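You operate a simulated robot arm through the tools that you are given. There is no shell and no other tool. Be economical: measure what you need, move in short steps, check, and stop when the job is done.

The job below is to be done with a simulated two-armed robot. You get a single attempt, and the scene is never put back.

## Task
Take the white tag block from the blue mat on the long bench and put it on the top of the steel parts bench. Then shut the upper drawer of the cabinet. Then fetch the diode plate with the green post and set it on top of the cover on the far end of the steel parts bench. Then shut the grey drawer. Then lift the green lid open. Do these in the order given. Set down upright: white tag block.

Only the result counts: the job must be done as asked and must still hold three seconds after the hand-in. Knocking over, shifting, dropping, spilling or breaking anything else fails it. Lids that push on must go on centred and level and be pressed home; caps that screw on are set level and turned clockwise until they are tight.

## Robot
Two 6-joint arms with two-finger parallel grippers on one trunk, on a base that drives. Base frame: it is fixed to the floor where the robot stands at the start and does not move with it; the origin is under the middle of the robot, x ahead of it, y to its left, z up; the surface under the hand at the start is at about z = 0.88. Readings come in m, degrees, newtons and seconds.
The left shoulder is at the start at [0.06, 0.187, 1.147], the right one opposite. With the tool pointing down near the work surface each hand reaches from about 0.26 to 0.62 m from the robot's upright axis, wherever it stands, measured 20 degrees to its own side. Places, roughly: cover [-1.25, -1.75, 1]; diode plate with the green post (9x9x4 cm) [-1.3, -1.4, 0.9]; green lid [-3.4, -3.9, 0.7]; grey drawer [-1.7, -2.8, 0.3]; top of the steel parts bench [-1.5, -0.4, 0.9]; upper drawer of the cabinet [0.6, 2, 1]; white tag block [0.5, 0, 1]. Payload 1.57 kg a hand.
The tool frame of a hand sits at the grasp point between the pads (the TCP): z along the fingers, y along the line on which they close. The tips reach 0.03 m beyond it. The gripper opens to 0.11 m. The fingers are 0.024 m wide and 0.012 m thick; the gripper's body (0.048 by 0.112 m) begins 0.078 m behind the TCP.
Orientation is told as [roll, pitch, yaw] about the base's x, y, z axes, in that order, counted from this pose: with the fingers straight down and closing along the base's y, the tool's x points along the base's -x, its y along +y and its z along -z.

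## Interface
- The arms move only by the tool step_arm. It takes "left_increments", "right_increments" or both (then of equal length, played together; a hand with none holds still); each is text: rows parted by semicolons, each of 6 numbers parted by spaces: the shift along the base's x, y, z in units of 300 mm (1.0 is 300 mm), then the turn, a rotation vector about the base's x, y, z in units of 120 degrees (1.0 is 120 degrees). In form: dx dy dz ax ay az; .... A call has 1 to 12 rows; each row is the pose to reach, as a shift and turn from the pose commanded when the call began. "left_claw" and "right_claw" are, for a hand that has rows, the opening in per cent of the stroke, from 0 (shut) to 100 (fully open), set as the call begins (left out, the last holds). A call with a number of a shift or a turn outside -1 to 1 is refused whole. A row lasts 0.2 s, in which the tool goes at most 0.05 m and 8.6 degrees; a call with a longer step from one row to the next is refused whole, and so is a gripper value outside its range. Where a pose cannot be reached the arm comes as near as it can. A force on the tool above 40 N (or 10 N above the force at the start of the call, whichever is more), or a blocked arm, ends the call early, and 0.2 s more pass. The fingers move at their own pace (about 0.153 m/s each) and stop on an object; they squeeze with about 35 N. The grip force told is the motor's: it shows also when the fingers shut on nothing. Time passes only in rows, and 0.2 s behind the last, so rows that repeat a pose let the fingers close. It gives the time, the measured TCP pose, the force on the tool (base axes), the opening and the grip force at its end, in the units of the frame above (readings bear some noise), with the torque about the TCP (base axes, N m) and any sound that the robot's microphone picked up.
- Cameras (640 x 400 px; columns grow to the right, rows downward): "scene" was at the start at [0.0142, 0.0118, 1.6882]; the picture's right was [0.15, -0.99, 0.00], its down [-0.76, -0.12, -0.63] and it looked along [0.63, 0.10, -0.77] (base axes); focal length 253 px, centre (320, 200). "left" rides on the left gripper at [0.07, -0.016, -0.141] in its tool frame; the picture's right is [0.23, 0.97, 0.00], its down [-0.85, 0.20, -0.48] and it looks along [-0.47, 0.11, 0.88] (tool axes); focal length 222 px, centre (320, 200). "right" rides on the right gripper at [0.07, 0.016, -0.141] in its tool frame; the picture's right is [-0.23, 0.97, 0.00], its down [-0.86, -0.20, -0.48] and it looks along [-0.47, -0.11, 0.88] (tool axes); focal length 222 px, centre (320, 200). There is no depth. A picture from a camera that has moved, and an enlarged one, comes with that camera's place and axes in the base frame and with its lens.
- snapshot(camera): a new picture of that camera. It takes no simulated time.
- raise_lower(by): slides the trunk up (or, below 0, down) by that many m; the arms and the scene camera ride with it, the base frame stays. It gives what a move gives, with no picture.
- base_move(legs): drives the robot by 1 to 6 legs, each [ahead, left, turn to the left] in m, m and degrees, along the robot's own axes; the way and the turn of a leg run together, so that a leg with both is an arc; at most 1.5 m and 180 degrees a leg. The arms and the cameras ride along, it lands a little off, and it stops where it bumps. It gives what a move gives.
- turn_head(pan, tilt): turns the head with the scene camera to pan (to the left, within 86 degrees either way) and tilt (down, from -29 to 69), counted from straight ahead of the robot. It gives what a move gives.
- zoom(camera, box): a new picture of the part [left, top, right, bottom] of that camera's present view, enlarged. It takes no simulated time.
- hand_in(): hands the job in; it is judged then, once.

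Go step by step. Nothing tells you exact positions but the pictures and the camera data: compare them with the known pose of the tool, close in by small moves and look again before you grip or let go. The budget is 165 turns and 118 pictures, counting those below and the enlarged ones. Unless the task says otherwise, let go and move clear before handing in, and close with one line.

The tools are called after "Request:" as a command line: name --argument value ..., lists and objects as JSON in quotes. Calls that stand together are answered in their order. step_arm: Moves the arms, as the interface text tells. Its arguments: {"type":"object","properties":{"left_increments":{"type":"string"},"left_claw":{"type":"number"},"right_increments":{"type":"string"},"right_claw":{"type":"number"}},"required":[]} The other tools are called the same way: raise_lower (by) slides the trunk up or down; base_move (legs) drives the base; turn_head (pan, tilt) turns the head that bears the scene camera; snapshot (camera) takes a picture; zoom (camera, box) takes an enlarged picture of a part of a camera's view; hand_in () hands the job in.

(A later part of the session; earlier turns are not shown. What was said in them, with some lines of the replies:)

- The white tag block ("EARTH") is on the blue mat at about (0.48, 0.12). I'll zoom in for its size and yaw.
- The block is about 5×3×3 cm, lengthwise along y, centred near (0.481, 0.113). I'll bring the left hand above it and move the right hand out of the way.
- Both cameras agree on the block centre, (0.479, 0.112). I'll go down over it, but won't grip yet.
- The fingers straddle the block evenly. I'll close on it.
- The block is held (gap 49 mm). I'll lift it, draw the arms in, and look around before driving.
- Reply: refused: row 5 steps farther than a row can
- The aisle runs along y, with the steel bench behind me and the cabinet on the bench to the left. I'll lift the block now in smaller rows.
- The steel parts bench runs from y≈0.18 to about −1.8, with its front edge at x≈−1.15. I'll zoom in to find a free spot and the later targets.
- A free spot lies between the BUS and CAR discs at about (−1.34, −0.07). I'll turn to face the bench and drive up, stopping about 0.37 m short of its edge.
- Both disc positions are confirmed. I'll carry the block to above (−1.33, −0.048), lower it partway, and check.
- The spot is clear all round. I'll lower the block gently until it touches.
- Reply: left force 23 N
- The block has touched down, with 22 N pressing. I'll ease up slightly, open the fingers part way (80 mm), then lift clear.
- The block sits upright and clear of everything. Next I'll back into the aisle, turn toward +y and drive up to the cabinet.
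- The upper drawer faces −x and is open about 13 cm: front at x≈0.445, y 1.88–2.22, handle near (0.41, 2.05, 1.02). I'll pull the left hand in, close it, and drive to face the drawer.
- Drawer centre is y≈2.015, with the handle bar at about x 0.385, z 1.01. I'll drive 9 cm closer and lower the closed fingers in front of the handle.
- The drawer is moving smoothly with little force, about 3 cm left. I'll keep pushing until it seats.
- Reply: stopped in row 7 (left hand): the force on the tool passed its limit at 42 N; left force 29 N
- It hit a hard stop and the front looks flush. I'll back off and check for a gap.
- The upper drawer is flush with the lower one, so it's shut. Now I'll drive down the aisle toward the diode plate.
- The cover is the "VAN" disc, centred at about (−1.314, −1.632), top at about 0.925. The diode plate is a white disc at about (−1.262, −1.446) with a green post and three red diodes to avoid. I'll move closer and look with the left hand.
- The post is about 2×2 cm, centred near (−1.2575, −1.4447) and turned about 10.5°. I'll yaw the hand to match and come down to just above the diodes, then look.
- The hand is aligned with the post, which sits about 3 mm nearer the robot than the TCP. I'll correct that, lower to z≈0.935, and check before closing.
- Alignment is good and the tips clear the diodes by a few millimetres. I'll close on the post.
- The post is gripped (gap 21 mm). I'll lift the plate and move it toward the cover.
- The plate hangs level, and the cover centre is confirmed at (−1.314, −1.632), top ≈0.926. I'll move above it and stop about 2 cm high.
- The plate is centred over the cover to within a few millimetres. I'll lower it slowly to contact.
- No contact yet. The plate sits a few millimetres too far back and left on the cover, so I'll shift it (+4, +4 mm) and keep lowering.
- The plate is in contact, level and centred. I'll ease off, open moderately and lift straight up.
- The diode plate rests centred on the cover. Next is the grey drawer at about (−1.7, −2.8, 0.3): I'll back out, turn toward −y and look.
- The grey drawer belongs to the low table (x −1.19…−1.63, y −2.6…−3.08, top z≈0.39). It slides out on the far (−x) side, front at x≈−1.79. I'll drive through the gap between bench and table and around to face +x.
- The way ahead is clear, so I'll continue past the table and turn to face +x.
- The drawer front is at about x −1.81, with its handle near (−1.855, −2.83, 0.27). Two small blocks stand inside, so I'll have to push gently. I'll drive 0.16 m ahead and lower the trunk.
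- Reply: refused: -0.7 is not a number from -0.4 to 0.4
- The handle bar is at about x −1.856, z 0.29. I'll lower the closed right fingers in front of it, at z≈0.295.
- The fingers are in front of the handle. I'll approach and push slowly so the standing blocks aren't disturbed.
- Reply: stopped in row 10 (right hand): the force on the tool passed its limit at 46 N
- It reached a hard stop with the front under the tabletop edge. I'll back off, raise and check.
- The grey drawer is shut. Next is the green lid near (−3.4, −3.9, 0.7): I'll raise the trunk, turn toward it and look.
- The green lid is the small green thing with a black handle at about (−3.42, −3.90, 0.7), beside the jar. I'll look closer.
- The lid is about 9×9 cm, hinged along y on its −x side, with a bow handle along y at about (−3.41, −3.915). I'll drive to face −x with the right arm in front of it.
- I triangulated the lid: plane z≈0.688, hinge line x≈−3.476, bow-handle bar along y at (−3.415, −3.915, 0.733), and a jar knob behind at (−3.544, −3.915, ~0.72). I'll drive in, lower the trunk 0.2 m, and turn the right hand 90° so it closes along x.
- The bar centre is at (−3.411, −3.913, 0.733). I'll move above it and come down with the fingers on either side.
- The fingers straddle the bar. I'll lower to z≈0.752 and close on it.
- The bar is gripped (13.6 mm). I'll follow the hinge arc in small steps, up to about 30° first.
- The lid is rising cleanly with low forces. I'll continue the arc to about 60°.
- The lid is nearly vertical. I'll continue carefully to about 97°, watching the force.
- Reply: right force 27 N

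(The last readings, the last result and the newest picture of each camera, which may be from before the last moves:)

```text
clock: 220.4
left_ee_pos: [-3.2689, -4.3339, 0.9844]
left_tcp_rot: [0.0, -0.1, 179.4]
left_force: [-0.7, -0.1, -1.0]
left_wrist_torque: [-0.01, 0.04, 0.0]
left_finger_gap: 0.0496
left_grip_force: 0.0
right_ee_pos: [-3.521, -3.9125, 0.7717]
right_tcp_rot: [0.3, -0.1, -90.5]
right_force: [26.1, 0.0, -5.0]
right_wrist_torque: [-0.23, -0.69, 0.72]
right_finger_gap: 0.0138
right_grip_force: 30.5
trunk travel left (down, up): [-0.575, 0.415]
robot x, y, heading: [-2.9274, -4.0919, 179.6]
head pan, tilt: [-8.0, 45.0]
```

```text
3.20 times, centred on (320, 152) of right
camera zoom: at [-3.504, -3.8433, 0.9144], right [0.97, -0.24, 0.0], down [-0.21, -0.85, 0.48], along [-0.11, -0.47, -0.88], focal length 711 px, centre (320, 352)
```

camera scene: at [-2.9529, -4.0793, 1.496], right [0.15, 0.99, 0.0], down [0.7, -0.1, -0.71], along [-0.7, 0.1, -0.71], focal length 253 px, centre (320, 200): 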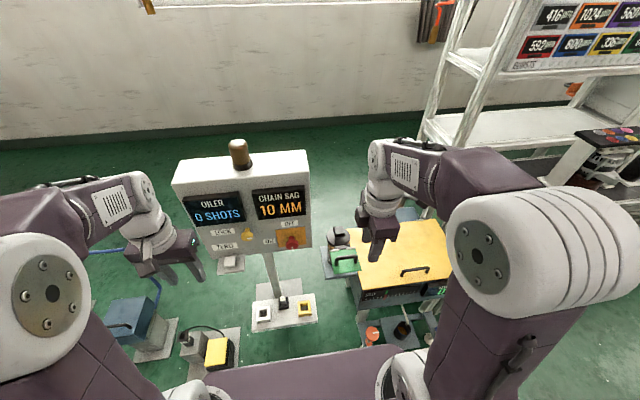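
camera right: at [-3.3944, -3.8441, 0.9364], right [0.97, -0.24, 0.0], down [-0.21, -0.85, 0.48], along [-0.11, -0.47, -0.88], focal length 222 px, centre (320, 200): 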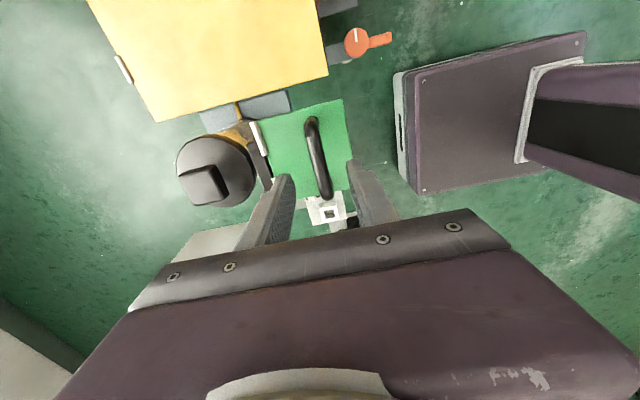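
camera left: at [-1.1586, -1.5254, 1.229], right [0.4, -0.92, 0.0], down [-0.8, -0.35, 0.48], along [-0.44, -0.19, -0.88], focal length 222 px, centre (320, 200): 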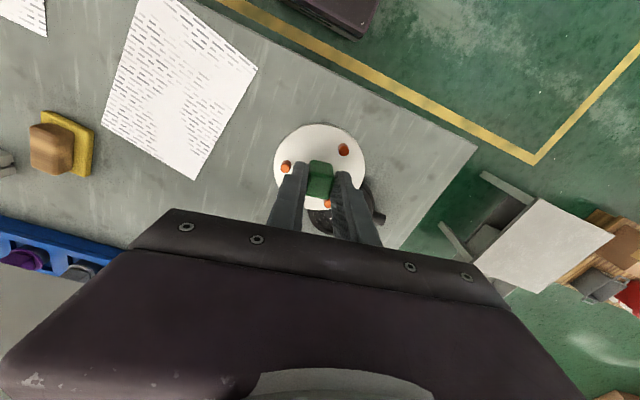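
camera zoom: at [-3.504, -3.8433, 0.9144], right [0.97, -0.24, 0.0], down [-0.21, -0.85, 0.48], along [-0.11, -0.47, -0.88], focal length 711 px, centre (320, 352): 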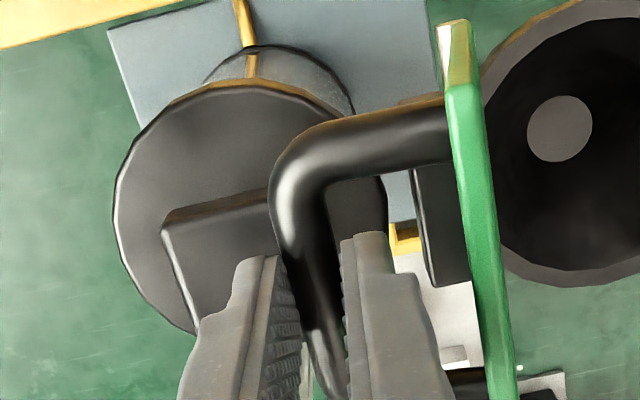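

The force rise is the hinge stop just past vertical; the fingertips are ~2.5 cm above the jar knob. I'll relieve it slightly, open the fingers a little, and see whether the lid stays.

Request:
step_arm --right_increments "0.006 0 0.001 0 0 0; 0.006 0 0.001 0 0 0"

Request:
step_arm --right_increments "0 0 0 0 0 0; 0 0 0 0 0 0; 0 0 0 0 0 0" --right_claw 23

Request:
zoom --camera "right" --box '[220, 90, 420, 215]'

```text
clock: 221.0
left_ee_pos: [-3.2698, -4.334, 0.9828]
left_tcp_rot: [0.0, -0.1, 179.4]
left_force: [0.3, 0.1, -0.6]
left_wrist_torque: [-0.01, 0.04, 0.0]
left_finger_gap: 0.0495
left_grip_force: 0.1
right_ee_pos: [-3.5215, -3.9136, 0.7725]
right_tcp_rot: [0.0, 0.0, -90.5]
right_force: [22.0, -0.9, -7.1]
right_wrist_torque: [0.1, -0.59, 0.73]
right_finger_gap: 0.0138
right_grip_force: 30.1
trunk travel left (down, up): [-0.575, 0.415]
robot x, y, heading: [-2.9303, -4.0962, 179.8]
head pan, tilt: [-8.0, 45.0]
```

```text
clock: 221.8
left_ee_pos: [-3.2717, -4.3349, 0.9824]
left_tcp_rot: [0.0, 0.0, 179.4]
left_force: [-0.7, -1.1, 0.1]
left_wrist_torque: [-0.02, 0.0, -0.01]
left_finger_gap: 0.0496
left_grip_force: 0.0
right_ee_pos: [-3.5226, -3.9118, 0.7708]
right_tcp_rot: [-0.1, -0.1, -90.5]
right_force: [-0.1, -0.1, -0.1]
right_wrist_torque: [-0.01, 0.0, -0.01]
right_finger_gap: 0.025
right_grip_force: 0.1
trunk travel left (down, up): [-0.575, 0.415]
robot x, y, heading: [-2.9318, -4.0908, 179.4]
head pan, tilt: [-8.0, 45.0]
```

```text
3.20 times, centred on (320, 152) of right
camera zoom: at [-3.5058, -3.8434, 0.9136], right [0.97, -0.24, 0.0], down [-0.21, -0.85, 0.48], along [-0.12, -0.47, -0.88], focal length 711 px, centre (320, 352)
```

zoom: 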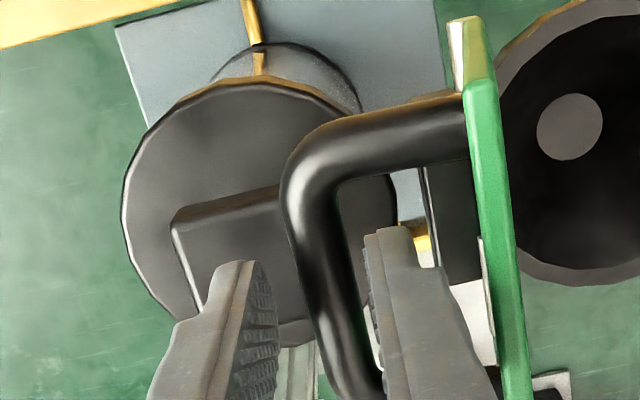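

The lid stays open with no contact. I'll withdraw the hand straight up.

Request:
step_arm --right_increments "-0.005 0 0.03 0 0 0; -0.005 0 0.08 0 0 0; -0.005 0 0.15 0 0 0; -0.005 0 0.25 0 0 0; -0.005 0 0.38 0 0 0; -0.005 0 0.52 0 0 0; -0.005 0 0.67 0 0 0; -0.005 0 0.8 0 0 0; -0.005 0 0.8 0 0 0"

Request:
zoom --camera "scene" --box '[280, 190, 400, 290]'

Request:
snapshot --camera "right"

```text
clock: 223.8
left_ee_pos: [-3.272, -4.3347, 0.9834]
left_tcp_rot: [0.0, 0.0, 179.4]
left_force: [0.8, -0.4, -0.2]
left_wrist_torque: [0.0, 0.0, -0.01]
left_finger_gap: 0.0495
left_grip_force: 0.0
right_ee_pos: [-3.4933, -3.9139, 1.0002]
right_tcp_rot: [-0.1, 0.0, -90.6]
right_force: [0.6, -0.7, -0.5]
right_wrist_torque: [0.01, 0.0, 0.01]
right_finger_gap: 0.0255
right_grip_force: 0.0
right hand out of reach, approached as far as the arm can: row 6, 7, 8, 9
trunk travel left (down, up): [-0.575, 0.415]
robot x, y, heading: [-2.9309, -4.0972, 179.1]
head pan, tilt: [-8.0, 45.0]
```

```text
4.00 times, centred on (340, 240) of scene
camera zoom: at [-2.9532, -4.0792, 1.496], right [0.15, 0.99, 0.0], down [0.7, -0.1, -0.71], along [-0.7, 0.1, -0.71], focal length 1012 px, centre (240, 40)
```

zoom: 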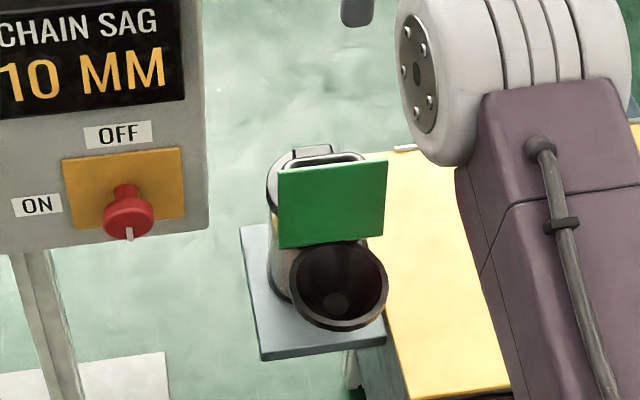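

```text
23 pictures are left
camera right: at [-3.4766, -3.8437, 1.1423], right [0.97, -0.24, 0.0], down [-0.21, -0.85, 0.48], along [-0.11, -0.47, -0.88], focal length 222 px, centre (320, 200)
```

right: 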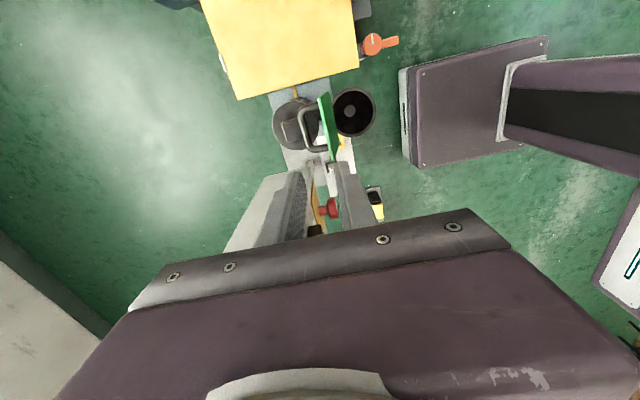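

The lid stands open by itself. I'll back the robot away and check that it holds.

Request:
step_arm --right_increments "0.1 0 0 0 0 0; 0.25 0 0 0 0 0; 0.4 0 0 0 0 0; 0.5 0 0 0 0 0; 0.5 0 0 0 0 0"

Request:
base_move --legs '[[-0.35, 0, 0]]'

Request:
snapshot --camera "scene"

```text
clock: 225.0
left_ee_pos: [-3.2714, -4.3344, 0.983]
left_tcp_rot: [0.1, 0.1, 179.4]
left_force: [-0.3, -0.2, 0.2]
left_wrist_torque: [-0.04, 0.0, -0.02]
left_finger_gap: 0.0496
left_grip_force: 0.1
right_ee_pos: [-3.3459, -3.9154, 1.0014]
right_tcp_rot: [-0.1, -0.1, -90.5]
right_force: [0.1, -0.5, 0.2]
right_wrist_torque: [0.02, 0.01, -0.01]
right_finger_gap: 0.0252
right_grip_force: 0.0
trunk travel left (down, up): [-0.575, 0.415]
robot x, y, heading: [-2.9304, -4.0912, 179.6]
head pan, tilt: [-8.0, 45.0]
```

```text
clock: 227.2
left_ee_pos: [-2.9191, -4.3379, 0.9824]
left_tcp_rot: [0.0, 0.0, 179.6]
left_force: [0.1, -0.1, -0.2]
left_wrist_torque: [-0.01, -0.01, 0.01]
left_finger_gap: 0.0493
left_grip_force: 0.0
right_ee_pos: [-2.9934, -3.92, 1.0]
right_tcp_rot: [-0.1, -0.1, -90.4]
right_force: [0.4, 1.9, 0.4]
right_wrist_torque: [-0.01, 0.01, -0.01]
right_finger_gap: 0.0253
right_grip_force: 0.0
trunk travel left (down, up): [-0.575, 0.415]
robot x, y, heading: [-2.5808, -4.0917, 179.9]
head pan, tilt: [-8.0, 45.0]
```

```text
22 pictures are left
camera scene: at [-2.6005, -4.082, 1.496], right [0.14, 0.99, 0.0], down [0.7, -0.1, -0.71], along [-0.7, 0.1, -0.71], focal length 253 px, centre (320, 200)
```

scene: 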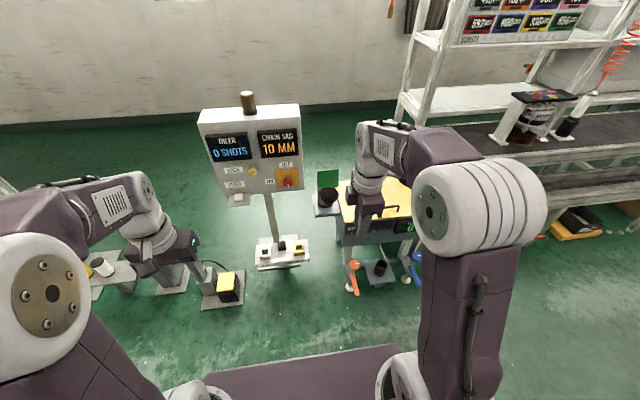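

The lid still stands open with the robot well clear. All five steps were checked in pictures, so I'm handing in.

Request:
hand_in

```text
The job is handed in.
```

The job is handed in with all five steps done in order: the white tag block is upright on the steel parts bench, the cabinet's upper drawer is shut, the diode plate is on the VAN cover at the far end of that bench, the grey drawer is shut, and the green lid stands open.
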